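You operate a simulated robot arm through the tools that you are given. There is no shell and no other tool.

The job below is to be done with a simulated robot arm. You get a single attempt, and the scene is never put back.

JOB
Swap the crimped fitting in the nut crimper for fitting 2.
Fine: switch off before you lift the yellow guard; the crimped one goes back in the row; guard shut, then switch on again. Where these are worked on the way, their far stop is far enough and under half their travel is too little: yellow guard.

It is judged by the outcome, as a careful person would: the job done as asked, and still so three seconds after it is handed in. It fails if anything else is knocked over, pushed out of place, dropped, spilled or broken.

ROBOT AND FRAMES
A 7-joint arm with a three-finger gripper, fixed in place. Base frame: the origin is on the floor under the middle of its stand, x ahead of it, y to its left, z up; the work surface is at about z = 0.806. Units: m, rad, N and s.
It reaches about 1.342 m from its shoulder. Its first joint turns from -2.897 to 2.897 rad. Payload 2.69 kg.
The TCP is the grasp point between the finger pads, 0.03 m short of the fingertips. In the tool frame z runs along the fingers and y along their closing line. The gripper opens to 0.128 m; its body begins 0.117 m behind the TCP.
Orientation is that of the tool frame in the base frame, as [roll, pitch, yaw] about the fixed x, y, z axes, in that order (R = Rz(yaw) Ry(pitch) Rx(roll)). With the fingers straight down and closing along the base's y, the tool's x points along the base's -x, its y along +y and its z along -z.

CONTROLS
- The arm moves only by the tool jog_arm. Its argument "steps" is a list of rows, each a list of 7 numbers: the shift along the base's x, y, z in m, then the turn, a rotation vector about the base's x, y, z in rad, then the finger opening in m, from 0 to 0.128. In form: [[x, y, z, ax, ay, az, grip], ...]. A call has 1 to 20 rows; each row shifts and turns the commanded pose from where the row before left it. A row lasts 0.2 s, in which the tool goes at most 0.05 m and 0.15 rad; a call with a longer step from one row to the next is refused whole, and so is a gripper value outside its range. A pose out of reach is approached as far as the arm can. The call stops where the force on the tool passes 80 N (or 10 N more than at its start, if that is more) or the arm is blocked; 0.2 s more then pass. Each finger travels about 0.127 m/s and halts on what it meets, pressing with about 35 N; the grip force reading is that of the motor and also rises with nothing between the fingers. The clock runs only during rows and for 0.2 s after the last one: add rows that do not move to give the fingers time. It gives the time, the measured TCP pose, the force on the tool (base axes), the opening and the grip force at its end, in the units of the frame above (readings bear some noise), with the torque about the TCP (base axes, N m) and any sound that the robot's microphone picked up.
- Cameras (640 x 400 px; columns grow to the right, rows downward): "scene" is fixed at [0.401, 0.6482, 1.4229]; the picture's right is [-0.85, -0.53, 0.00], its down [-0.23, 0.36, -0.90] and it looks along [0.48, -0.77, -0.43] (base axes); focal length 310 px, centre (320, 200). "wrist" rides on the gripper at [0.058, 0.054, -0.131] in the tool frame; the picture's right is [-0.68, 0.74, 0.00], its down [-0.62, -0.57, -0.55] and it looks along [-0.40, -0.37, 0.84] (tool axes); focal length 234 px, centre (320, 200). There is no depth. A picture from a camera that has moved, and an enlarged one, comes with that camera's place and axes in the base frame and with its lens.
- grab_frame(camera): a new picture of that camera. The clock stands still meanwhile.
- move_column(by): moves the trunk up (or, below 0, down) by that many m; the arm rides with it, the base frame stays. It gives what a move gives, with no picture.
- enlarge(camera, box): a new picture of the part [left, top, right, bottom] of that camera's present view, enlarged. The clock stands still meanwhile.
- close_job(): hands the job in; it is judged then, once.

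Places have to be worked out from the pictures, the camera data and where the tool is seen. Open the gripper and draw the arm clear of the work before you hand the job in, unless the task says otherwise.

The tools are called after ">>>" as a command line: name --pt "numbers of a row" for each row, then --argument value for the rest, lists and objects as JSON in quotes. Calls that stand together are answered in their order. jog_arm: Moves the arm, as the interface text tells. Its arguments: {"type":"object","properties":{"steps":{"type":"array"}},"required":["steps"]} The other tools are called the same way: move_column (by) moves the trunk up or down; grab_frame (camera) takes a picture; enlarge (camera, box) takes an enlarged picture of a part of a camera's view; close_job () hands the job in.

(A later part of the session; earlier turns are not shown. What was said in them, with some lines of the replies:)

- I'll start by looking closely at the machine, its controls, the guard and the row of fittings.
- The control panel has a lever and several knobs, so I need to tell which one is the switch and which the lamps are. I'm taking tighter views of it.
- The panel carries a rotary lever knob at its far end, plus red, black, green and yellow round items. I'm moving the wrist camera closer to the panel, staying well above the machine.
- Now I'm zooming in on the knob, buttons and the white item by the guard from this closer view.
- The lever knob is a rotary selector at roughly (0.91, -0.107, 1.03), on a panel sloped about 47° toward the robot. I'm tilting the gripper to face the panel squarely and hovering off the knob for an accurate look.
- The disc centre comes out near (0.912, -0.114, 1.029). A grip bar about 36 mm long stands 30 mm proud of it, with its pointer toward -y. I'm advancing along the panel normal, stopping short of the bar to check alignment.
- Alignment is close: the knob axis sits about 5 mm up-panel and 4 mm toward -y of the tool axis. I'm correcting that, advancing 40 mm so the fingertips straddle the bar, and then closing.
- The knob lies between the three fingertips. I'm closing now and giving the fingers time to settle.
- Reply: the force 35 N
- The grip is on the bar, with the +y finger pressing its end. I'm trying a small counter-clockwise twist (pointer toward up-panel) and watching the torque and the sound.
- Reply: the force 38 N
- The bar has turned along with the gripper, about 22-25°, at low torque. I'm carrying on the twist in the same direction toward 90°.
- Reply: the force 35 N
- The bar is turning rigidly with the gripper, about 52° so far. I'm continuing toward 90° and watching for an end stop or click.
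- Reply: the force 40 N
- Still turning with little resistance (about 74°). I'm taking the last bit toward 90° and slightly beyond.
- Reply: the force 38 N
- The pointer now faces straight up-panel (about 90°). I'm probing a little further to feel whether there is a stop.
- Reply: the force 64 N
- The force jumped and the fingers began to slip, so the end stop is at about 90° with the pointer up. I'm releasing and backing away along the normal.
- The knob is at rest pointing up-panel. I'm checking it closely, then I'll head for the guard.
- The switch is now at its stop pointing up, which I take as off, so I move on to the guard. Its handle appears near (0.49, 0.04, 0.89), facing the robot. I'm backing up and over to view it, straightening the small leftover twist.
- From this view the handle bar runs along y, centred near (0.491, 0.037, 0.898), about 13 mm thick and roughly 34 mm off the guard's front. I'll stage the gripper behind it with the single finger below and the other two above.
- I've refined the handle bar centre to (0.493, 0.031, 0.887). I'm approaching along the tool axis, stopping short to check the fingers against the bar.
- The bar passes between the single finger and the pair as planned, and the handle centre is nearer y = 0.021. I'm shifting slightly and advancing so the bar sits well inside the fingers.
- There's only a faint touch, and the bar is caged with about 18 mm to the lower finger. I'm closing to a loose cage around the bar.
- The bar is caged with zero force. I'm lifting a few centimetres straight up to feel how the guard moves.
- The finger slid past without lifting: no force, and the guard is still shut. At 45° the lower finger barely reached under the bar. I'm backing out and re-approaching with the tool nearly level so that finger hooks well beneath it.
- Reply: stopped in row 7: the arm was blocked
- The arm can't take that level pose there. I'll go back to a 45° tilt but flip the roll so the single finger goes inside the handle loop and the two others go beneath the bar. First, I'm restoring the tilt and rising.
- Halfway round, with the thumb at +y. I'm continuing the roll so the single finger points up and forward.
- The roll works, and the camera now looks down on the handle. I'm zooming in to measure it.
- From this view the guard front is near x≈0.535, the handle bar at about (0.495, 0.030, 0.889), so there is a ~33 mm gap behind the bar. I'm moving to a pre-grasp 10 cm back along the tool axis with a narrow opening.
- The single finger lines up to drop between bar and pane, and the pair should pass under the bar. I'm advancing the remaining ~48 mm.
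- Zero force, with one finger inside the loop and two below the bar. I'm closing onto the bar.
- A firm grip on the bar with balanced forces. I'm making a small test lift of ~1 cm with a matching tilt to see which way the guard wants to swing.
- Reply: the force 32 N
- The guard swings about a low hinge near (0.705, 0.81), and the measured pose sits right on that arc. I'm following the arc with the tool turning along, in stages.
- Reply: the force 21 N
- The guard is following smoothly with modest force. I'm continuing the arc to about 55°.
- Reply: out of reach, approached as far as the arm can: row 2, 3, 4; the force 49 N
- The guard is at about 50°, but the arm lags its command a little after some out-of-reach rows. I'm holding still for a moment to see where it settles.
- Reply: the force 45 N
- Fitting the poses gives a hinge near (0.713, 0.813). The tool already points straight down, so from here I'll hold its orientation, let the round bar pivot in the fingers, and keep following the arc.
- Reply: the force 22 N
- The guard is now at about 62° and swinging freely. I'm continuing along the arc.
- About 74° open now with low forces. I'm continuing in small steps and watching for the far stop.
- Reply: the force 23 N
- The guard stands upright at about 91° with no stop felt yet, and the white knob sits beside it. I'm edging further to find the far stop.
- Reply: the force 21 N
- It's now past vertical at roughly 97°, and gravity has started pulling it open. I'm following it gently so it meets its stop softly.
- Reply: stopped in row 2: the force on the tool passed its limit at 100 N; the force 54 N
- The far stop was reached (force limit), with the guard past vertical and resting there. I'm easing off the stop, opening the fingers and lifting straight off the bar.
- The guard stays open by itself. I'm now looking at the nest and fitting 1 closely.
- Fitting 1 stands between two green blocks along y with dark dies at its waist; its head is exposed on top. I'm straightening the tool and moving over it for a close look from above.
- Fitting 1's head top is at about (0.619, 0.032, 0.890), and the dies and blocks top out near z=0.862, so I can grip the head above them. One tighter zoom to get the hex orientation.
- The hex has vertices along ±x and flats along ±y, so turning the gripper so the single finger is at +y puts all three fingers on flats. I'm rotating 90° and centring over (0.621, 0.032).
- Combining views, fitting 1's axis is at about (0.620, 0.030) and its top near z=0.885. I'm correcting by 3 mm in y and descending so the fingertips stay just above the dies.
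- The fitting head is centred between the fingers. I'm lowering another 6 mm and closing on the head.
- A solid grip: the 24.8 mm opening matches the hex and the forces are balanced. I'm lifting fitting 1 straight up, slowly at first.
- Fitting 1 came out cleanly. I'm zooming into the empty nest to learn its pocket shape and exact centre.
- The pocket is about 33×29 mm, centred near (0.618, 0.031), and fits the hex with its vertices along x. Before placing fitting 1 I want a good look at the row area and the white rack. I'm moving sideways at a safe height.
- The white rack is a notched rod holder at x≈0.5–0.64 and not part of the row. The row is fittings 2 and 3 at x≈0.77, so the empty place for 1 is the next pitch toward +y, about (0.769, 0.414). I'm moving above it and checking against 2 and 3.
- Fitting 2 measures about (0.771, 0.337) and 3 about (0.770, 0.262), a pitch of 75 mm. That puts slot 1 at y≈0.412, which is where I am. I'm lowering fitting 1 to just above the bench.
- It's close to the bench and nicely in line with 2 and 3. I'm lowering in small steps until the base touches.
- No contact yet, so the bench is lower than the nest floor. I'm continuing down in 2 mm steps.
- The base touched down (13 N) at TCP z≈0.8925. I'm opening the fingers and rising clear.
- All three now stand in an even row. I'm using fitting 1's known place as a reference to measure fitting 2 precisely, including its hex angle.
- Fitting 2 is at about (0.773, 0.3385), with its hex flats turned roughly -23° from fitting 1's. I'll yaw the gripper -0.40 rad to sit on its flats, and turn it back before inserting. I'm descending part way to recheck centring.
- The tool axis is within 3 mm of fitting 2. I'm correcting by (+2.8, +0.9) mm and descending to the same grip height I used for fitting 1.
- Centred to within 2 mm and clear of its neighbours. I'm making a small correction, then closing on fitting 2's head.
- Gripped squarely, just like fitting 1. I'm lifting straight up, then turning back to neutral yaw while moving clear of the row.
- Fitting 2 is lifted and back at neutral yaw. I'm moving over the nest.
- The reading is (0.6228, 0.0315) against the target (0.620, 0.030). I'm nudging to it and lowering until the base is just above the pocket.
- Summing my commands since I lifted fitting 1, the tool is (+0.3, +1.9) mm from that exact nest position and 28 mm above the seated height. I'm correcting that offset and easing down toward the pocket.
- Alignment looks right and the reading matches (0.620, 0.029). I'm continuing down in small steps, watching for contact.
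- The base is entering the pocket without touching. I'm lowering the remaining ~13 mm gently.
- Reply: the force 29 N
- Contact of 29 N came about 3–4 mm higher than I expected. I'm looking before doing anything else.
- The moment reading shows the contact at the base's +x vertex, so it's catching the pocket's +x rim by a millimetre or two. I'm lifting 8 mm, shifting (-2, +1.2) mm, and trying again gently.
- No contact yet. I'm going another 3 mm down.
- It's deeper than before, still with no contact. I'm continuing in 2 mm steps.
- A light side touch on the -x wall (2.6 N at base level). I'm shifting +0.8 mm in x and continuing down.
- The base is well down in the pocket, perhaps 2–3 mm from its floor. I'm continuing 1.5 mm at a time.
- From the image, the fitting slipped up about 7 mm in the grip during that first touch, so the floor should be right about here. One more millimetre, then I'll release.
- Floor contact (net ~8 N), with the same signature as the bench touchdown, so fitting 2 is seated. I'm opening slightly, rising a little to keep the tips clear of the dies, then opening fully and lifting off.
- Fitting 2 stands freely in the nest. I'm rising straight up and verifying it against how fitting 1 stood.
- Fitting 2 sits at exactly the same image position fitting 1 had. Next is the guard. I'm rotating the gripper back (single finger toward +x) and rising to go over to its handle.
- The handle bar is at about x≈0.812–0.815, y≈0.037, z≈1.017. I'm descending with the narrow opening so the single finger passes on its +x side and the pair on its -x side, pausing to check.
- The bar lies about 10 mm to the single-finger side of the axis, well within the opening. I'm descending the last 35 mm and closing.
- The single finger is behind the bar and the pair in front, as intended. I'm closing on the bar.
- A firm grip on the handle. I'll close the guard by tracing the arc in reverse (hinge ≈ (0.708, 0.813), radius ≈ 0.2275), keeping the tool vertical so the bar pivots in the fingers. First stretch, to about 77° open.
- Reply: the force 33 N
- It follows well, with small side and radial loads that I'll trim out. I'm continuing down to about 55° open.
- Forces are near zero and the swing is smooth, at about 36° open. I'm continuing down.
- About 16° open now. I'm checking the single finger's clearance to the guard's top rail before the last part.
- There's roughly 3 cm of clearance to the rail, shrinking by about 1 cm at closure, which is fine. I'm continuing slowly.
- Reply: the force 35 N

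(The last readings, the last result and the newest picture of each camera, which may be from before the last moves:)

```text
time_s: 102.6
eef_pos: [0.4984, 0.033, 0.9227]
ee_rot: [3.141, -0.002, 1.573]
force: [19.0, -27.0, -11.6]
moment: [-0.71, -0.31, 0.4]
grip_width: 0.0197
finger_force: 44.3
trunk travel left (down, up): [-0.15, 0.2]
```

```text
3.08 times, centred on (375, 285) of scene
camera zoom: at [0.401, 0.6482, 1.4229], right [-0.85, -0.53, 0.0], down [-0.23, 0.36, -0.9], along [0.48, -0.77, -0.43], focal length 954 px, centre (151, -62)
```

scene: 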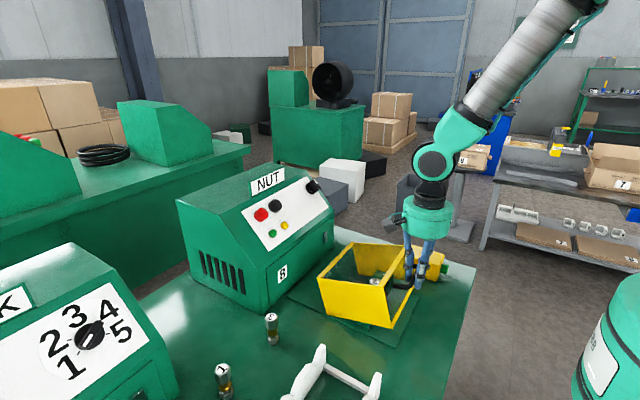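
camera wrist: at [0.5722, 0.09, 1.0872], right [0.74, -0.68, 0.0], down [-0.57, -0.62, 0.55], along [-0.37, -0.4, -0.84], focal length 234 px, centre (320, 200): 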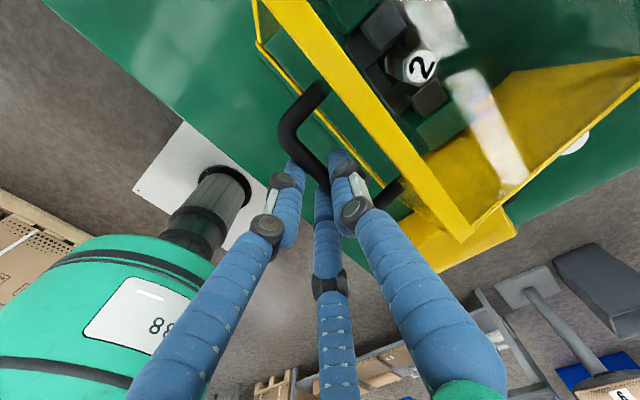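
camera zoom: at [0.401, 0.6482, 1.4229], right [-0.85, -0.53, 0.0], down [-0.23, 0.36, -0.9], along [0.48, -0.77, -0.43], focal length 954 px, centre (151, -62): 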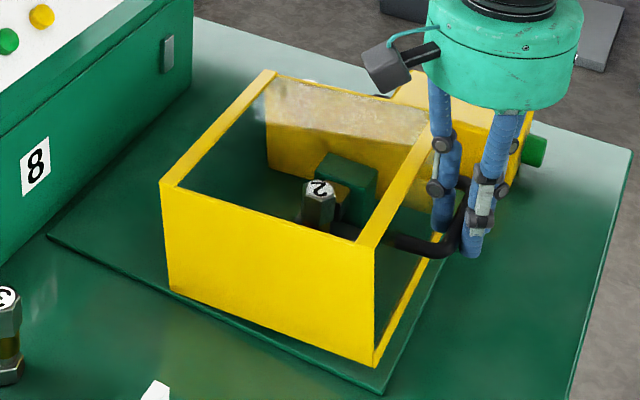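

About 6° left, with mild side load. I'm trimming x/y by a millimetre and lowering the rest gently until it seats.

>>> jog_arm --pt "-0.001 -0.0015 -0.005 0 0 0 0.012" --pt "-0.0022 0 -0.005 0 0 0 0.012" --pt "-0.0022 0 -0.005 0 0 0 0.012" --pt "0 0 0 0 0 0 0.012"

>>> enlarge --camera "scene" --box '[310, 220, 440, 350]'

```text
time_s: 103.6
eef_pos: [0.492, 0.0329, 0.907]
ee_rot: [-3.141, 0.001, 1.571]
force: [-0.4, 35.3, -3.6]
moment: [1.18, 0.04, 0.78]
grip_width: 0.0198
finger_force: 44.7
trunk travel left (down, up): [-0.15, 0.2]
```

```text
3.08 times, centred on (375, 285) of scene
camera zoom: at [0.401, 0.6482, 1.4229], right [-0.85, -0.53, 0.0], down [-0.23, 0.36, -0.9], along [0.48, -0.77, -0.43], focal length 954 px, centre (151, -62)
```

zoom: 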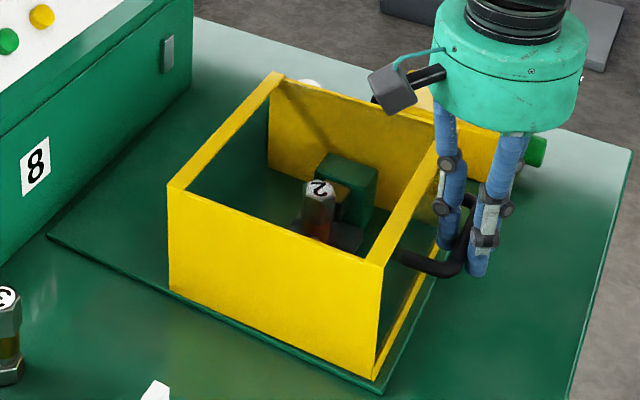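

Nearly shut. I'm easing y back 1 mm and pressing down the last few millimetres.

>>> jog_arm --pt "-0.0005 0.0012 -0.002 0 0 0 0.012" --pt "-0.0006 0 -0.003 0 0 0 0.012" --pt "0 0 0 0 0 0 0.012"

>>> enlarge --camera "scene" --box '[310, 220, 440, 350]'

```text
time_s: 104.4
eef_pos: [0.4903, 0.0328, 0.9038]
ee_rot: [-3.139, 0.001, 1.571]
force: [-7.7, 5.9, -0.3]
moment: [-0.16, 0.12, 0.75]
grip_width: 0.0196
finger_force: 44.8
trunk travel left (down, up): [-0.15, 0.2]
```

```text
3.08 times, centred on (375, 285) of scene
camera zoom: at [0.401, 0.6482, 1.4229], right [-0.85, -0.53, 0.0], down [-0.23, 0.36, -0.9], along [0.48, -0.77, -0.43], focal length 954 px, centre (151, -62)
```

zoom: 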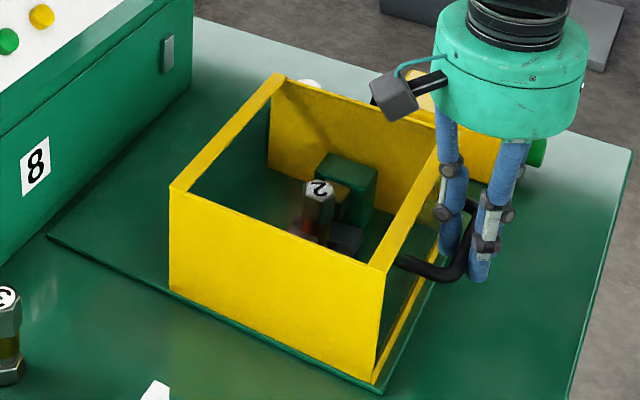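

>>> jog_arm --pt "-0.0002 0 -0.002 0 0 0 0.012" --pt "0 0 0 0 0 0 0.012"

```text
time_s: 105.0
eef_pos: [0.4896, 0.0324, 0.9018]
ee_rot: [-3.14, -0.001, 1.573]
force: [-21.9, -0.2, 6.8]
moment: [-0.16, 0.34, 0.85]
grip_width: 0.0198
finger_force: 44.8
trunk travel left (down, up): [-0.15, 0.2]
```

>>> jog_arm --pt "-0.0012 0 -0.0015 0 0 0 0.012" --pt "0 0 0 0 0 0 0.012"

>>> enlarge --camera "scene" --box '[310, 230, 430, 350]'

```text
time_s: 105.6
eef_pos: [0.49, 0.0332, 0.9011]
ee_rot: [3.14, -0.001, 1.572]
force: [-18.8, -0.3, 19.7]
moment: [0.02, 0.22, 0.88]
grip_width: 0.0198
finger_force: 44.9
trunk travel left (down, up): [-0.15, 0.2]
```

```text
3.33 times, centred on (370, 290) of scene
camera zoom: at [0.401, 0.6482, 1.4229], right [-0.85, -0.53, 0.0], down [-0.23, 0.36, -0.9], along [0.48, -0.77, -0.43], focal length 1034 px, centre (153, -100)
```

zoom: 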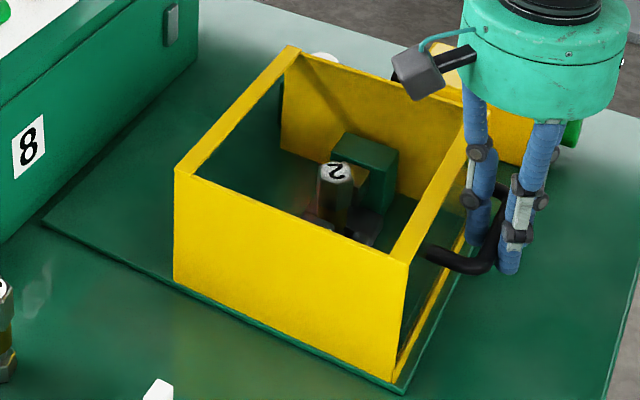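

>>> enlarge --camera "scene" --box '[370, 310, 430, 355]'

>>> enlarge --camera "wrist" --box '[250, 60, 430, 240]'

```text
8.89 times, centred on (400, 332) of scene
camera zoom: at [0.401, 0.6482, 1.4229], right [-0.85, -0.53, 0.0], down [-0.23, 0.36, -0.9], along [0.48, -0.77, -0.43], focal length 2756 px, centre (-391, -978)
```

zoom: 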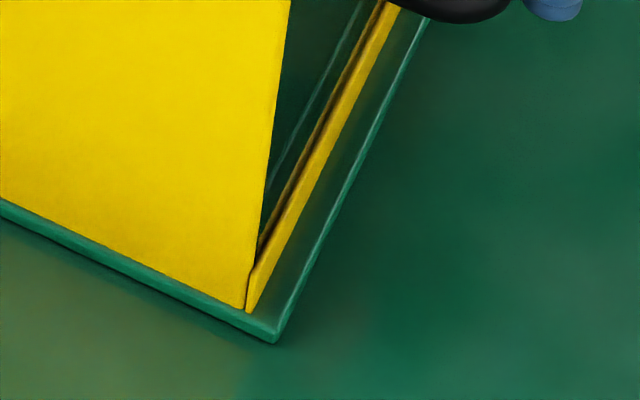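

```text
2.22 times, centred on (340, 150) of wrist
camera zoom: at [0.5437, 0.0901, 1.0314], right [0.74, -0.68, 0.0], down [-0.57, -0.62, 0.55], along [-0.37, -0.4, -0.84], focal length 520 px, centre (276, 311)
```

zoom: 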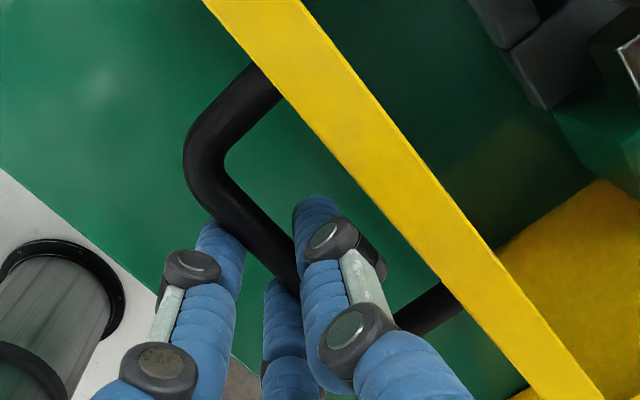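

The guard's lower edge sits flush on the base plate all round, and the arm feels ~20 N of seating force. I'm relaxing that, opening just enough to clear the bar, and lifting straight off.

>>> jog_arm --pt "-0.0013 0 0.0005 0 0 0 0.012" --pt "0 0 0 0 0 0 0.022" --pt "0 0 0 0 0 0 0.029" --pt "0 0 0 0 0 0 0.029" --pt "0 0 0 0 0 0 0.029"

>>> enlarge --camera "wrist" --box '[250, 60, 430, 240]'

>>> enlarge --camera "scene" --box '[370, 230, 450, 310]'

```text
time_s: 106.8
eef_pos: [0.4888, 0.0323, 0.9002]
ee_rot: [3.14, -0.001, 1.573]
force: [-0.5, -0.1, -0.2]
moment: [0.0, -0.03, 0.02]
grip_width: 0.0291
finger_force: 0.1
trunk travel left (down, up): [-0.15, 0.2]
```

```text
2.22 times, centred on (340, 150) of wrist
camera zoom: at [0.5426, 0.0895, 1.03], right [0.74, -0.68, 0.0], down [-0.57, -0.62, 0.55], along [-0.37, -0.4, -0.84], focal length 520 px, centre (276, 311)
```

zoom: 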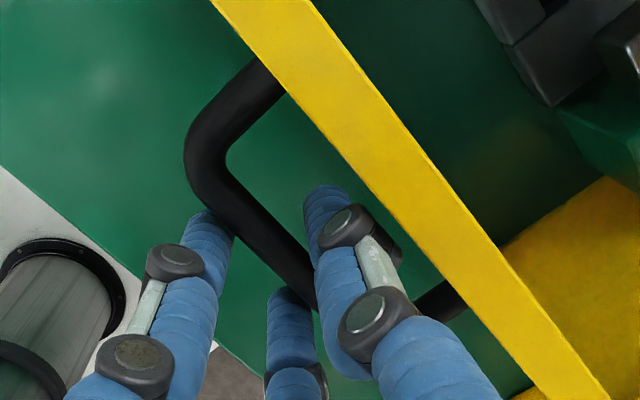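

```text
5.00 times, centred on (410, 270) of scene
camera zoom: at [0.401, 0.6482, 1.4229], right [-0.85, -0.53, 0.0], down [-0.23, 0.36, -0.9], along [0.48, -0.77, -0.43], focal length 1550 px, centre (-130, -150)
```

zoom: 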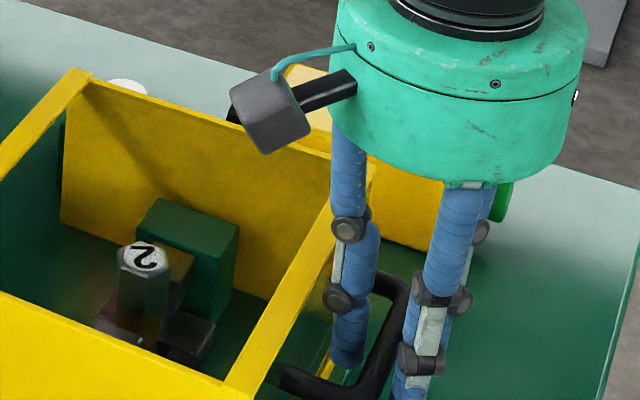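

Zero force: the fingers are free of the bar. I'm lifting straight up, gently at first.

>>> jog_arm --pt "0 0 0.008 0 0 0 0.029" --pt "0 0 0.012 0 0 0 0.029" --pt "0 0 0.02 0 0 0 0.029" --pt "0 0 0.03 0 0 0 0.03" --pt "0 0 0.04 0 0 0 0.04" --pt "0 0 0.045 0 0 0 0.06" --pt "0 0 0 0 0 0 0.06"

>>> enlarge --camera "scene" --box '[310, 220, 470, 350]'

>>> enlarge --camera "scene" --box '[370, 310, 430, 355]'

>>> grab_frame --camera "scene"

```text
time_s: 108.4
eef_pos: [0.4862, 0.0358, 1.0526]
ee_rot: [-3.141, 0.001, 1.572]
force: [-1.0, 0.0, 0.3]
moment: [0.02, -0.07, -0.03]
grip_width: 0.06
finger_force: 0.0
trunk travel left (down, up): [-0.15, 0.2]
```

```text
3.08 times, centred on (390, 285) of scene
camera zoom: at [0.401, 0.6482, 1.4229], right [-0.85, -0.53, 0.0], down [-0.23, 0.36, -0.9], along [0.48, -0.77, -0.43], focal length 954 px, centre (105, -62)
```

zoom: 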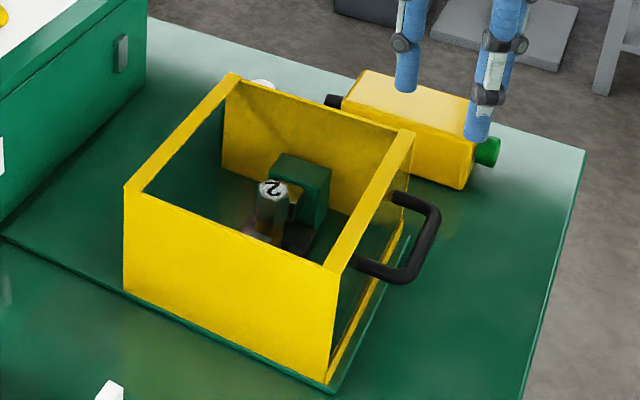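

```text
8.89 times, centred on (400, 332) of scene
camera zoom: at [0.401, 0.6482, 1.4229], right [-0.85, -0.53, 0.0], down [-0.23, 0.36, -0.9], along [0.48, -0.77, -0.43], focal length 2756 px, centre (-391, -978)
```

zoom: 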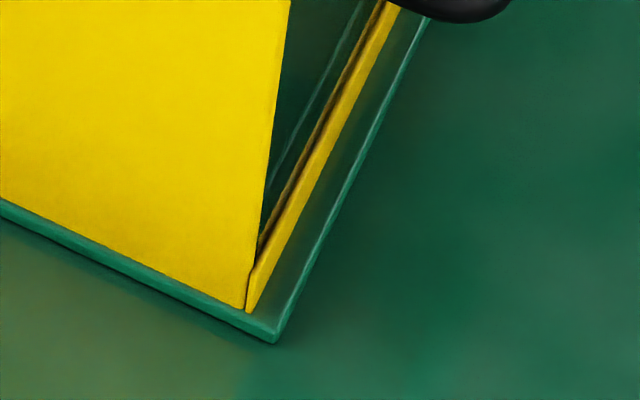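

```text
taken
```

scene: 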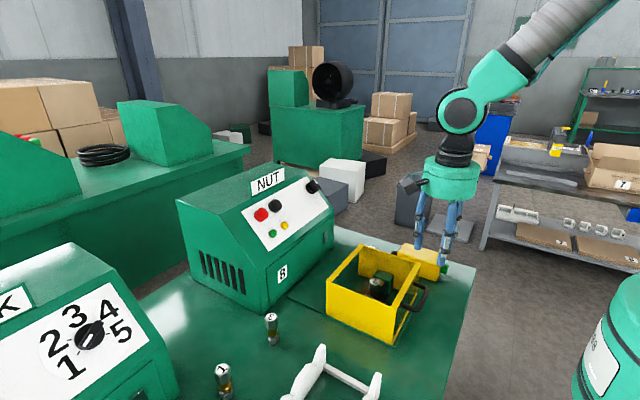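

The guard is fully shut: its corner position is unchanged after release and matches the start. Next I switch back on. I'm rising and turning the gripper half a turn so the single finger will sit at the lower end of the knob's bar.

>>> jog_arm --pt "0.005 0 0.008 0 0 0.148 0.085" --pt "0.01 0 0.008 0 0 0.148 0.085" --pt "0.01 0 0.008 0 0 0.148 0.085" --pt "0.01 0 0.008 0 0 0.148 0.085" --pt "0.01 0 0.008 0 0 0.148 0.085" --pt "0.01 0 0.008 0 0 0.148 0.085" --pt "0.01 0 0.008 0 0 0.148 0.085" --pt "0.01 0 0.008 0 0 0.148 0.085" --pt "0.01 0 0.008 0 0 0.148 0.085" --pt "0.01 0 0.008 0 0 0.148 0.085" --pt "0.01 0 0.008 0 0 0.148 0.085" --pt "0.01 0 0.008 0 0 0.148 0.085" --pt "0.01 0 0.008 0 0 0.148 0.085" --pt "0.01 0 0.008 0 0 0.148 0.085" --pt "0.01 0 0.008 0 0 0.148 0.085" --pt "0.01 0 0.008 0 0 0.148 0.085" --pt "0.01 0 0.008 0 0 0.148 0.085" --pt "0.01 0 0.008 0 0 0.148 0.085" --pt "0.01 0 0.008 0 0 0.148 0.085" --pt "0 0 0 0 0 0 0.085"

```text
time_s: 112.6
eef_pos: [0.673, 0.0336, 1.2074]
ee_rot: [-3.141, -0.001, -1.898]
force: [0.9, 0.0, -0.2]
moment: [-0.01, 0.01, 0.03]
grip_width: 0.0847
finger_force: 0.1
trunk travel left (down, up): [-0.15, 0.2]
```

>>> jog_arm --pt "0 -0.01 0 0 0 0.1093 0.085" --pt "0 -0.01 0 0 0 0.1093 0.085" --pt "0 -0.01 0 0 0 0.1094 0.085" --pt "0.0205 -0.02 -0.007 0 -0.1333 0 0.085" --pt "0.0205 -0.02 -0.007 0 -0.1333 0 0.085" --pt "0.0205 -0.02 -0.007 0 -0.1333 0 0.085" --pt "0.0205 -0.02 -0.007 0 -0.1333 0 0.085" --pt "0.0205 -0.02 -0.007 0 -0.1333 0 0.085" --pt "0.0205 -0.02 -0.007 0 -0.1333 0 0.085" --pt "0 0 0 0 0 0 0.085"

>>> grab_frame --camera "wrist"

>>> enlarge --camera "scene" --box '[250, 130, 390, 230]'

```text
time_s: 114.8
eef_pos: [0.7936, -0.12, 1.1655]
ee_rot: [-2.342, 0.001, -1.571]
force: [0.2, 0.2, -0.2]
moment: [0.04, -0.02, 0.03]
grip_width: 0.085
finger_force: 0.2
trunk travel left (down, up): [-0.15, 0.2]
```

```text
taken
camera wrist: at [0.6626, -0.1788, 1.2172], right [-0.51, 0.68, -0.53], down [0.0, 0.62, 0.79], along [0.86, 0.4, -0.32], focal length 234 px, centre (320, 200)
```

wrist: 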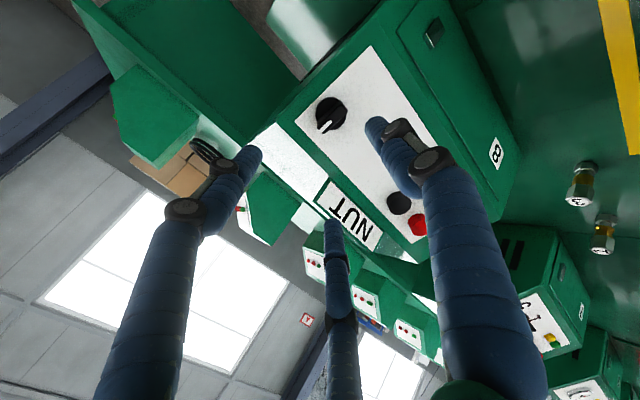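

```text
4.00 times, centred on (320, 180) of scene
camera zoom: at [0.401, 0.6482, 1.4229], right [-0.85, -0.53, 0.0], down [-0.23, 0.36, -0.9], along [0.48, -0.77, -0.43], focal length 1240 px, centre (320, 280)
```

zoom: 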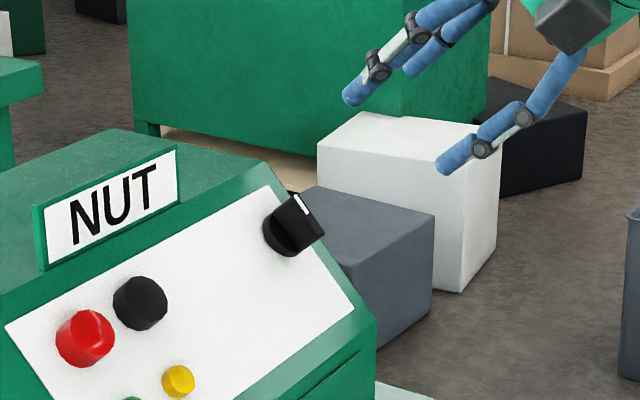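

Knob still pointing up (off). I'm aligning on its axis and approaching along the panel normal, pausing 5 cm short.

>>> jog_arm --pt "-0.0106 0.0055 -0.0109 0 0 0 0.085" --pt "0.0323 0 -0.0314 0 0 0 0.082" --pt "0.0323 0 -0.0314 0 0 0 0.08" --pt "0 0 0 0 0 0 0.08"

>>> grab_frame --camera "wrist"

>>> enlarge --camera "wrist" --box '[270, 100, 370, 200]'

```text
time_s: 115.8
eef_pos: [0.8492, -0.1088, 1.0907]
ee_rot: [-2.345, 0.002, -1.572]
force: [1.5, -0.4, -1.0]
moment: [-0.01, -0.02, 0.0]
grip_width: 0.0798
finger_force: 0.0
trunk travel left (down, up): [-0.15, 0.2]
```

```text
taken
camera wrist: at [0.7185, -0.1685, 1.143], right [-0.51, 0.68, -0.53], down [0.0, 0.62, 0.79], along [0.86, 0.4, -0.32], focal length 234 px, centre (320, 200)
```

wrist: 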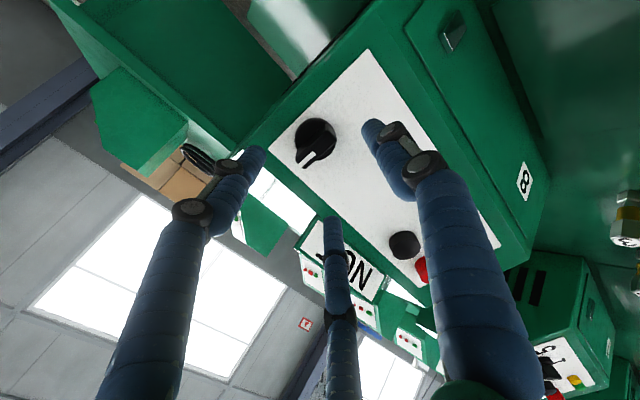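

```text
4.00 times, centred on (320, 150) of wrist
camera zoom: at [0.7185, -0.1685, 1.143], right [-0.51, 0.68, -0.53], down [0.0, 0.62, 0.79], along [0.86, 0.4, -0.32], focal length 937 px, centre (320, 400)
```

zoom: 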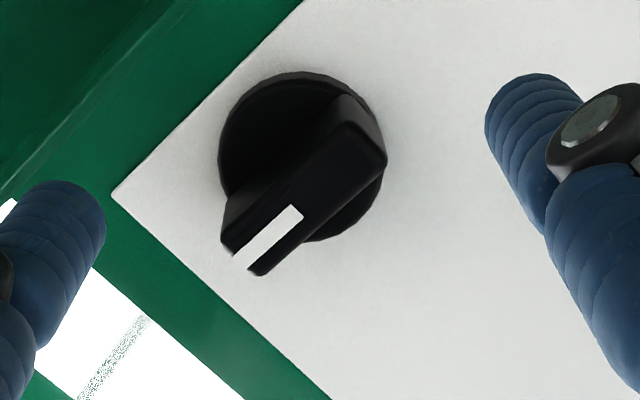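

The knob centre is about 6–7 mm toward -y of my axis. I'm correcting that and advancing the remaining ~53 mm.

>>> jog_arm --pt "0.0 -0.0064 0.0 0 0 0 0.08" --pt "0.0187 0 -0.0188 0 0 0 0.08" --pt "0.0187 0 -0.0188 0 0 0 0.08" --pt "0 0 0 0 0 0 0.08"

>>> enlarge --camera "wrist" --box '[240, 100, 400, 240]'

>>> enlarge --camera "scene" --box '[280, 140, 380, 220]'

```text
time_s: 116.8
eef_pos: [0.8903, -0.1176, 1.0534]
ee_rot: [-2.341, 0.0, -1.569]
force: [0.5, 0.7, -0.2]
moment: [0.04, 0.0, 0.01]
grip_width: 0.0802
finger_force: 0.0
trunk travel left (down, up): [-0.15, 0.2]
```

```text
2.86 times, centred on (320, 170) of wrist
camera zoom: at [0.759, -0.176, 1.1055], right [-0.51, 0.68, -0.53], down [0.0, 0.62, 0.79], along [0.86, 0.4, -0.32], focal length 669 px, centre (320, 286)
```

zoom: 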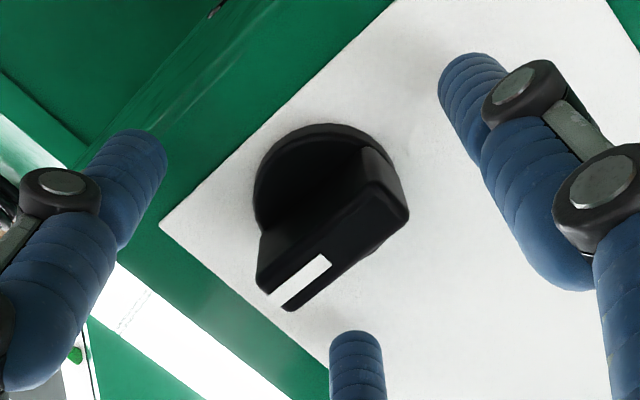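

```text
5.00 times, centred on (330, 180) of scene
camera zoom: at [0.401, 0.6482, 1.4229], right [-0.85, -0.53, 0.0], down [-0.23, 0.36, -0.9], along [0.48, -0.77, -0.43], focal length 1550 px, centre (270, 300)
```

zoom: 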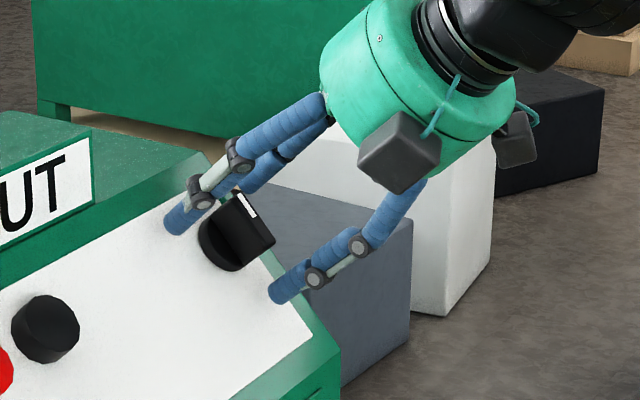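

The alignment matches my first successful grip of the knob. I'm closing on the bar.

>>> jog_arm --pt "0 0.001 0 0 0 0 0.06" --pt "0 0 0 0 0 0 0.045" --pt "0 0 0 0 0 0 0.03" --pt "0 0 0 0 0 0 0.015" --pt "0 0 0 0 0 0 0.01" --pt "0 0 0 0 0 0 0.01"

>>> enlarge --camera "wrist" --box '[240, 120, 400, 240]'

```text
time_s: 118.2
eef_pos: [0.882, -0.1152, 1.0459]
ee_rot: [-2.35, 0.004, -1.572]
force: [-69.9, 0.7, -25.3]
moment: [-0.98, -0.63, -1.01]
grip_width: 0.0211
finger_force: 45.1
trunk travel left (down, up): [-0.15, 0.2]
```

```text
3.33 times, centred on (320, 180) of wrist
camera zoom: at [0.7519, -0.1754, 1.0999], right [-0.52, 0.68, -0.52], down [0.01, 0.61, 0.79], along [0.85, 0.41, -0.32], focal length 781 px, centre (320, 267)
```

zoom: 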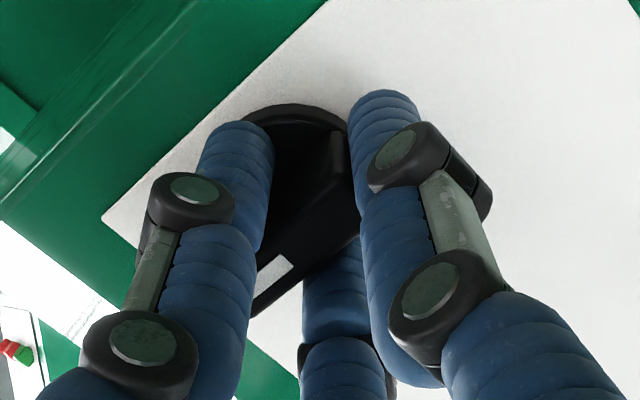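

The fingers clamped the bar but pushed the arm ~11 mm down-panel with ~70 N. I'm relieving it: relaxing the grip slightly to a close fork and moving the commanded position to where the hand actually sits.

>>> jog_arm --pt "-0.002 0.0005 -0.002 0 0 0 0.022" --pt "-0.002 0.0005 -0.002 0 0 0 0.024" --pt "-0.0015 0 -0.0015 0 0 0 0.024" --pt "0 0 0 0 0 0 0.024"

>>> enlarge --camera "wrist" --box '[240, 120, 400, 240]'

```text
time_s: 119.2
eef_pos: [0.8833, -0.1161, 1.0518]
ee_rot: [-2.341, -0.001, -1.572]
force: [-4.8, 0.3, -8.1]
moment: [-0.09, 0.13, -0.07]
grip_width: 0.0308
finger_force: 4.9
trunk travel left (down, up): [-0.15, 0.2]
```

```text
3.33 times, centred on (320, 180) of wrist
camera zoom: at [0.753, -0.1753, 1.1024], right [-0.51, 0.68, -0.53], down [0.0, 0.62, 0.79], along [0.86, 0.4, -0.31], focal length 781 px, centre (320, 267)
```

zoom: 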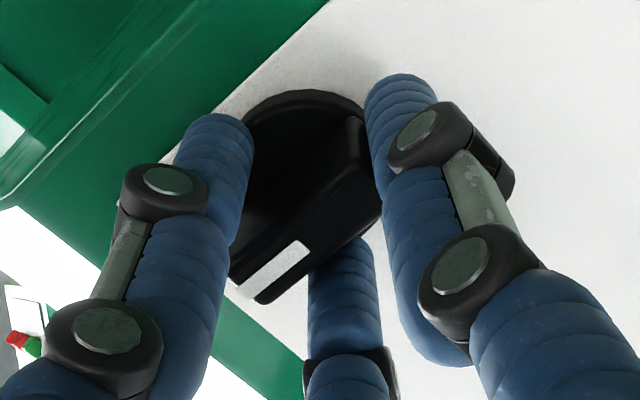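

Now it's a light, centred hold like my first one. I'm turning the knob back clockwise (pointer from up toward -y), in stages.

>>> jog_arm --pt "0 0 0 0.0931 0 -0.0907 0.02" --pt "0 0 0 0.0931 0 -0.0907 0.02" --pt "0 0 0 0.0931 0 -0.0907 0.02" --pt "0 0 0 0.0931 0 -0.0907 0.02" --pt "0 0 0 0 0 0 0.02"

>>> enlarge --camera "wrist" --box '[240, 120, 400, 240]'

>>> enlarge --camera "scene" --box '[280, 140, 380, 220]'

```text
time_s: 120.4
eef_pos: [0.882, -0.1142, 1.0487]
ee_rot: [-2.414, 0.366, -1.951]
force: [-6.0, 20.6, -3.4]
moment: [0.33, -0.32, 0.6]
grip_width: 0.0268
finger_force: 21.8
trunk travel left (down, up): [-0.15, 0.2]
```

```text
3.33 times, centred on (320, 180) of wrist
camera zoom: at [0.7366, -0.1398, 1.0848], right [-0.21, 0.95, -0.22], down [0.16, 0.25, 0.95], along [0.96, 0.17, -0.21], focal length 781 px, centre (320, 267)
```

zoom: 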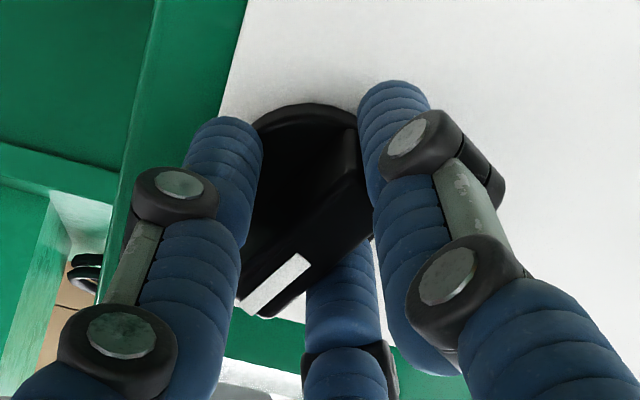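

```text
5.00 times, centred on (330, 180) of scene
camera zoom: at [0.401, 0.6482, 1.4229], right [-0.85, -0.53, 0.0], down [-0.23, 0.36, -0.9], along [0.48, -0.77, -0.43], focal length 1550 px, centre (270, 300)
```

zoom: 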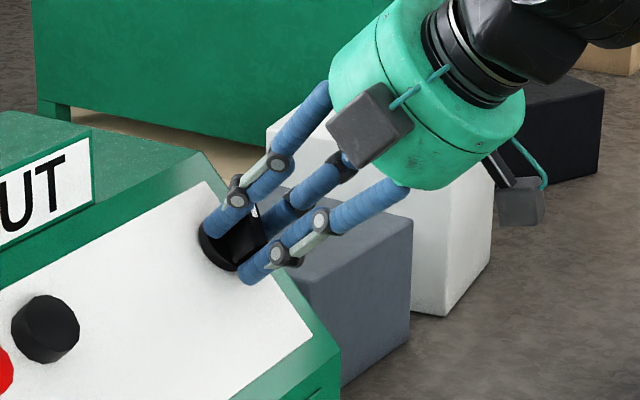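

The knob is turning with the gripper, about 30° so far. I'm continuing.

>>> jog_arm --pt "0 0 0 0.0931 0 -0.0907 0.02" --pt "0 0 0 0.0931 0 -0.0907 0.02" --pt "0 0 0 0.0931 0 -0.0907 0.02" --pt "0 0 0 0.0931 0 -0.0907 0.02" --pt "0 0 0 0 0 0 0.02"

>>> enlarge --camera "wrist" --box '[240, 120, 400, 240]'

```text
time_s: 121.6
eef_pos: [0.8836, -0.1114, 1.0491]
ee_rot: [-2.661, 0.662, -2.443]
force: [3.1, 57.0, -2.0]
moment: [0.75, -0.13, 1.28]
grip_width: 0.0256
finger_force: 45.2
trunk travel left (down, up): [-0.15, 0.2]
```

```text
3.33 times, centred on (320, 180) of wrist
camera zoom: at [0.7358, -0.0954, 1.084], right [0.15, 0.98, 0.15], down [0.18, -0.17, 0.97], along [0.97, -0.12, -0.2], focal length 781 px, centre (320, 267)
```

zoom: 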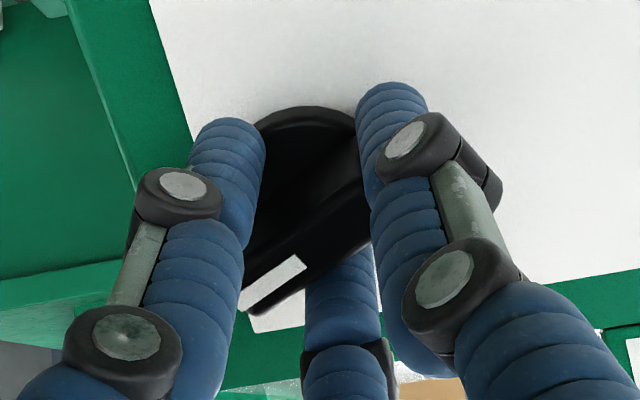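

The side load is building because the grip sits ~5 mm off the knob axis. I'm shifting the hand to follow the knob's centre (mainly +y) and then turning further.

>>> jog_arm --pt "0.0014 0.004 0.0015 0 0 0 0.02" --pt "0.0004 0.0003 0.0004 0.0931 0 -0.0907 0.02" --pt "0.0004 0.0003 0.0004 0.0931 0 -0.0907 0.02" --pt "0 0 0 0 0 0 0.02"

>>> enlarge --camera "wrist" --box '[240, 120, 400, 240]'

>>> enlarge --camera "scene" --box '[280, 140, 380, 220]'

```text
time_s: 122.6
eef_pos: [0.8856, -0.1076, 1.0497]
ee_rot: [-2.873, 0.76, -2.76]
force: [-2.5, 57.9, -2.6]
moment: [0.92, 0.08, 1.24]
grip_width: 0.0233
finger_force: 44.5
trunk travel left (down, up): [-0.15, 0.2]
```

```text
3.33 times, centred on (320, 180) of wrist
camera zoom: at [0.7422, -0.0727, 1.0906], right [0.32, 0.89, 0.32], down [0.13, -0.38, 0.92], along [0.94, -0.25, -0.23], focal length 781 px, centre (320, 267)
```

zoom: 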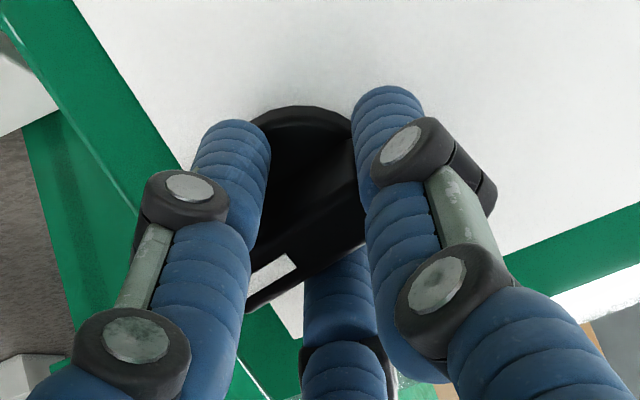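

```text
5.00 times, centred on (330, 180) of scene
camera zoom: at [0.401, 0.6482, 1.4229], right [-0.85, -0.53, 0.0], down [-0.23, 0.36, -0.9], along [0.48, -0.77, -0.43], focal length 1550 px, centre (270, 300)
```

zoom: 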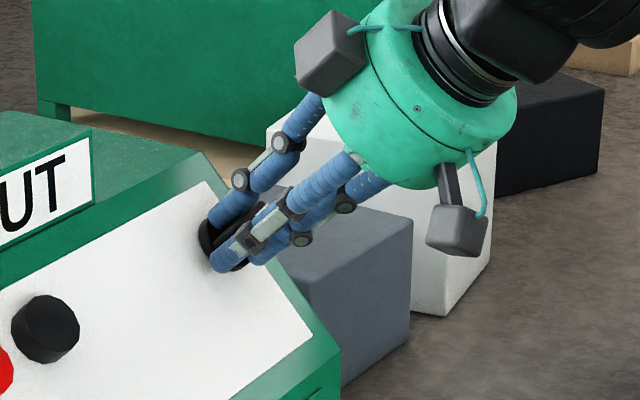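

>>> jog_arm --pt "0 0 0 0 0 0 0.027" --pt "0 0 0 0.0931 0 -0.0907 0.027" --pt "0 0 0 0.0931 0 -0.0907 0.027" --pt "0 0 0 0 0 0 0.027"

>>> enlarge --camera "wrist" --box '[240, 120, 400, 240]'

>>> enlarge --camera "scene" --box '[280, 140, 380, 220]'

```text
time_s: 123.6
eef_pos: [0.8848, -0.1112, 1.0514]
ee_rot: [-3.129, 0.797, -3.13]
force: [-2.8, 8.8, 0.7]
moment: [0.17, -0.03, 0.28]
grip_width: 0.0337
finger_force: 4.8
trunk travel left (down, up): [-0.15, 0.2]
```

```text
3.33 times, centred on (320, 180) of wrist
camera zoom: at [0.75, -0.0596, 1.099], right [0.47, 0.74, 0.48], down [0.04, -0.56, 0.83], along [0.88, -0.37, -0.29], focal length 781 px, centre (320, 267)
```

zoom: 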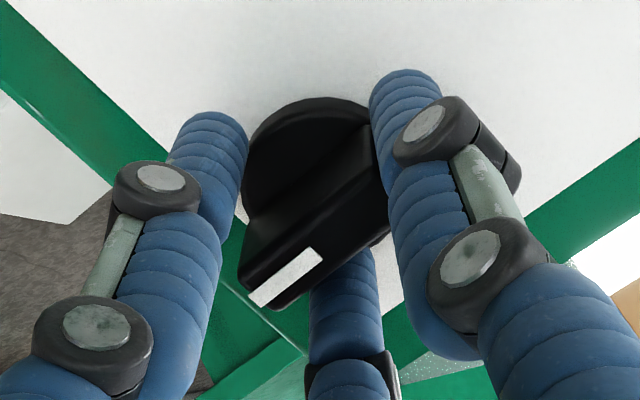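

```text
5.00 times, centred on (330, 180) of scene
camera zoom: at [0.401, 0.6482, 1.4229], right [-0.85, -0.53, 0.0], down [-0.23, 0.36, -0.9], along [0.48, -0.77, -0.43], focal length 1550 px, centre (270, 300)
```

zoom: 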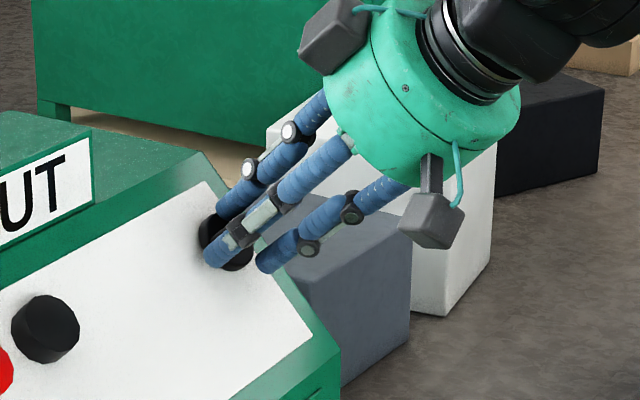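

Low forces and the gripper is back at neutral. I'm opening and backing off to the same viewpoint I used at the start, to compare the pointer.

>>> jog_arm --pt "0 0 0 0 0 0 0.045" --pt "0 0 0 0 0 0 0.065" --pt "0 0 0 0 0 0 0.085" --pt "0 0 0 0 0 0 0.085" --pt "-0.0215 0 0.0209 0 0 0 0.085" --pt "-0.0287 0 0.028 0 0 0 0.1" --pt "-0.0287 0 0.028 0 0 0 0.128" --pt "-0.0072 0 0.007 0 0 0 0.128" --pt "0 0 0 0 0 0 0.128"

>>> enlarge --camera "wrist" --box '[280, 90, 360, 160]'

>>> enlarge --camera "scene" --box '[232, 165, 344, 235]'

```text
time_s: 125.6
eef_pos: [0.7981, -0.1117, 1.135]
ee_rot: [-3.128, 0.796, -3.127]
force: [-0.4, -0.8, -0.5]
moment: [0.02, 0.0, -0.05]
grip_width: 0.1279
finger_force: 0.2
trunk travel left (down, up): [-0.15, 0.2]
```

```text
5.71 times, centred on (320, 125) of wrist
camera zoom: at [0.6636, -0.0593, 1.1841], right [0.47, 0.74, 0.48], down [0.04, -0.56, 0.83], along [0.88, -0.37, -0.29], focal length 1338 px, centre (320, 629)
```

zoom: 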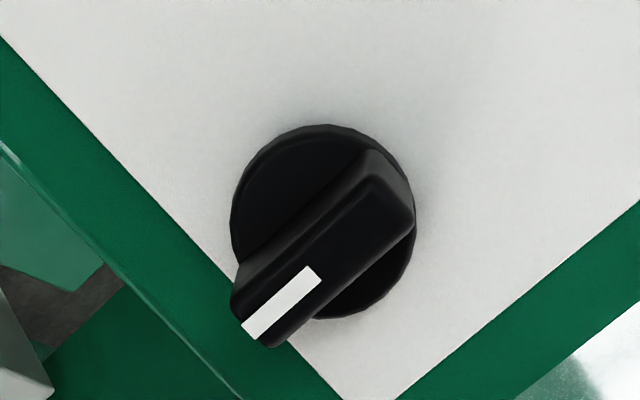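

```text
5.71 times, centred on (288, 200) of scene
camera zoom: at [0.401, 0.6482, 1.4229], right [-0.85, -0.53, 0.0], down [-0.23, 0.36, -0.9], along [0.48, -0.77, -0.43], focal length 1772 px, centre (503, 200)
```

zoom: 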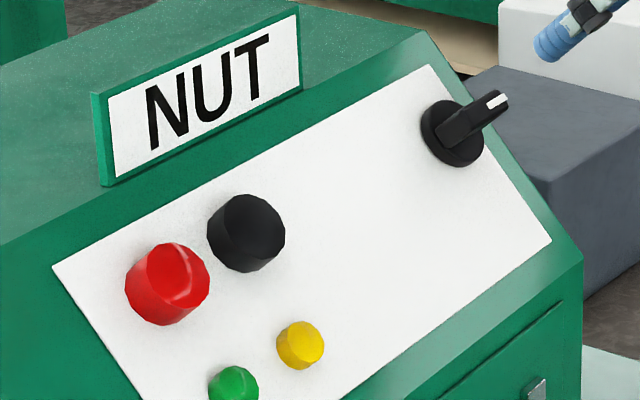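

Both views are identical to the starting picture, so the switch is back on. I'm drawing the arm up and away to its initial pose and checking the whole bench.

>>> jog_arm --pt "-0.025 0 0.025 0 0 0 0.128" --pt "-0.012 0.02 0.028 0 0.1333 0 0.128" --pt "-0.012 0.03 0.028 0 0.1333 0 0.128" --pt "-0.005 0.035 0.028 0 0.1333 0 0.128" --pt "0 0.035 0.028 0 0.1333 0 0.128" --pt "0 0.035 0.02 0 0.1333 0 0.128" --pt "0 0.035 0.01 0 0.1333 0 0.128" --pt "0 0.03 0 0 0 0 0.128" --pt "0 0 0 0 0 0 0.128"

>>> grab_frame --camera "scene"

>>> grab_frame --camera "wrist"

>>> enlarge --camera "scene" --box '[160, 150, 480, 350]'

>>> enlarge --camera "scene" --box '[320, 230, 480, 330]'

>>> enlarge --camera "scene" --box '[180, 290, 340, 400]'

```text
time_s: 127.6
eef_pos: [0.7423, 0.1094, 1.3055]
ee_rot: [-3.14, -0.002, -3.132]
force: [-0.1, 0.7, 0.9]
moment: [-0.04, -0.06, 0.0]
grip_width: 0.1282
finger_force: 0.0
trunk travel left (down, up): [-0.15, 0.2]
```

```text
taken
```

scene: 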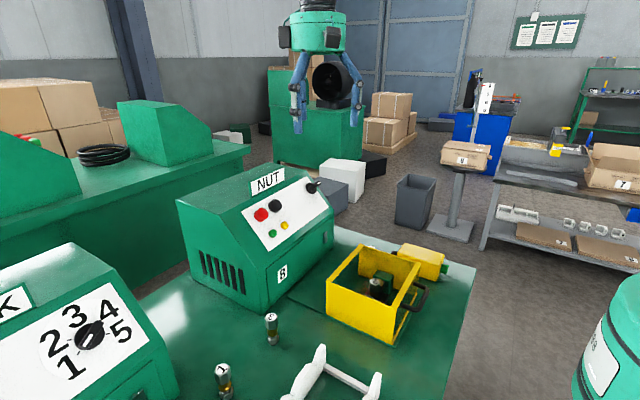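

```text
taken
camera wrist: at [0.6839, 0.1622, 1.4341], right [0.67, 0.74, 0.0], down [0.62, -0.56, 0.55], along [0.41, -0.37, -0.84], focal length 234 px, centre (320, 200)
```

wrist: 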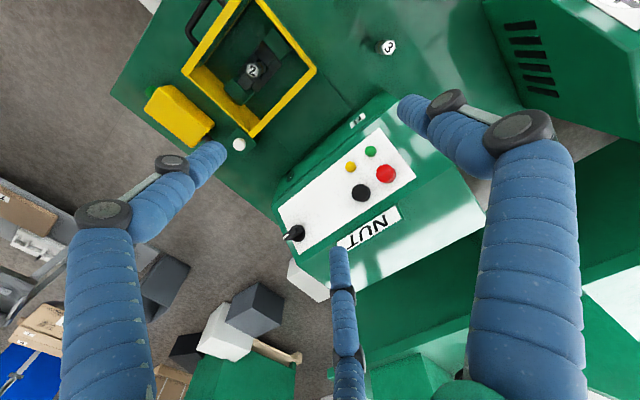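

```text
2.00 times, centred on (320, 250) of scene
camera zoom: at [0.401, 0.6482, 1.4229], right [-0.85, -0.53, 0.0], down [-0.23, 0.36, -0.9], along [0.48, -0.77, -0.43], focal length 620 px, centre (320, 100)
```

zoom: 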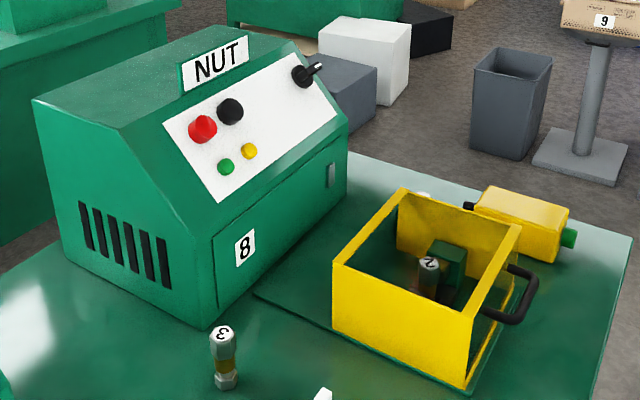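

```text
4.00 times, centred on (400, 280) of scene
camera zoom: at [0.401, 0.6482, 1.4229], right [-0.85, -0.53, 0.0], down [-0.23, 0.36, -0.9], along [0.48, -0.77, -0.43], focal length 1240 px, centre (0, -120)
```

zoom: 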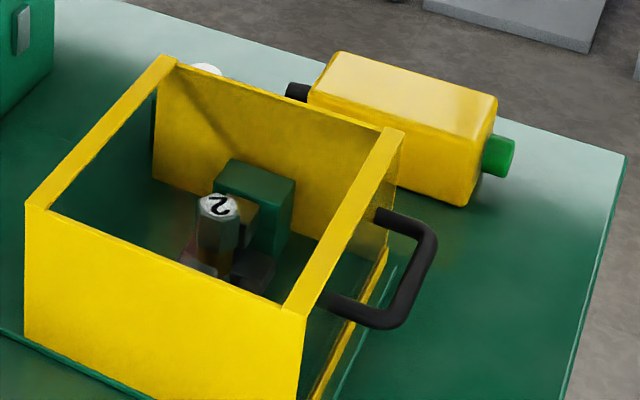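

```text
3.64 times, centred on (260, 345) of scene
camera zoom: at [0.401, 0.6482, 1.4229], right [-0.85, -0.53, 0.0], down [-0.23, 0.36, -0.9], along [0.48, -0.77, -0.43], focal length 1128 px, centre (538, -327)
```

zoom: 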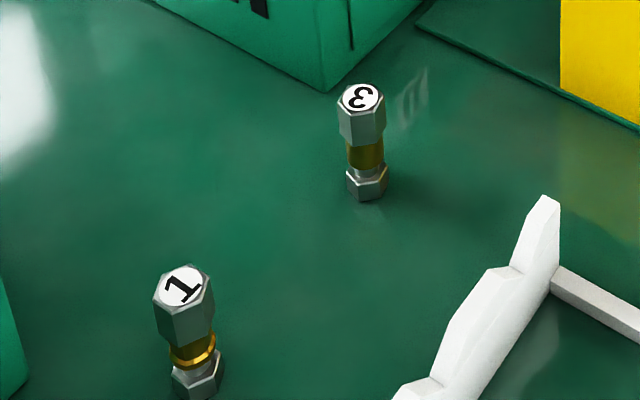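

I've checked the final state against the starting pictures:
- **Fitting 2:** seated in the nest where fitting 1 was.
- **Fitting 1:** upright in the row, in line with fitting 3.
- **Guard:** shut, in the same position as at the start.
- **Switch:** pointer back at its original on position.
- **Everything else:** nothing else has moved. The gripper is open and the arm is clear.

I'm handing the job in.

>>> close_job

```text
The job is handed in.
```

The swap is finished and handed in: fitting 2 is in the nut crimper, and the crimped fitting 1 is back in the row.

- **Switch:** I turned it off before lifting the guard and back on after shutting it. The knob has no on/off marks. I took its starting position (pointer to the right, seen from the robot) as on, and the stop a quarter turn up as off. No lamp or sound confirmed that either way.
- **Guard:** I opened it to its far stop, where it stayed up by itself. It is now shut and looks the same as in the first pictures.
- **Fitting 2:** it caught the edge of the crimper's pocket on the first try and slipped about 7 mm in the grip. I lifted it, shifted it 2 mm, and it went down to the floor of the pocket, where fitting 1 had been.
- **Fitting 1:** it stands upright next to fitting 2's old spot, in line with 3 and at the same spacing. I judged that to be its place in the row.

Nothing else on the bench moved in the final pictures. The gripper is open and the arm is clear.
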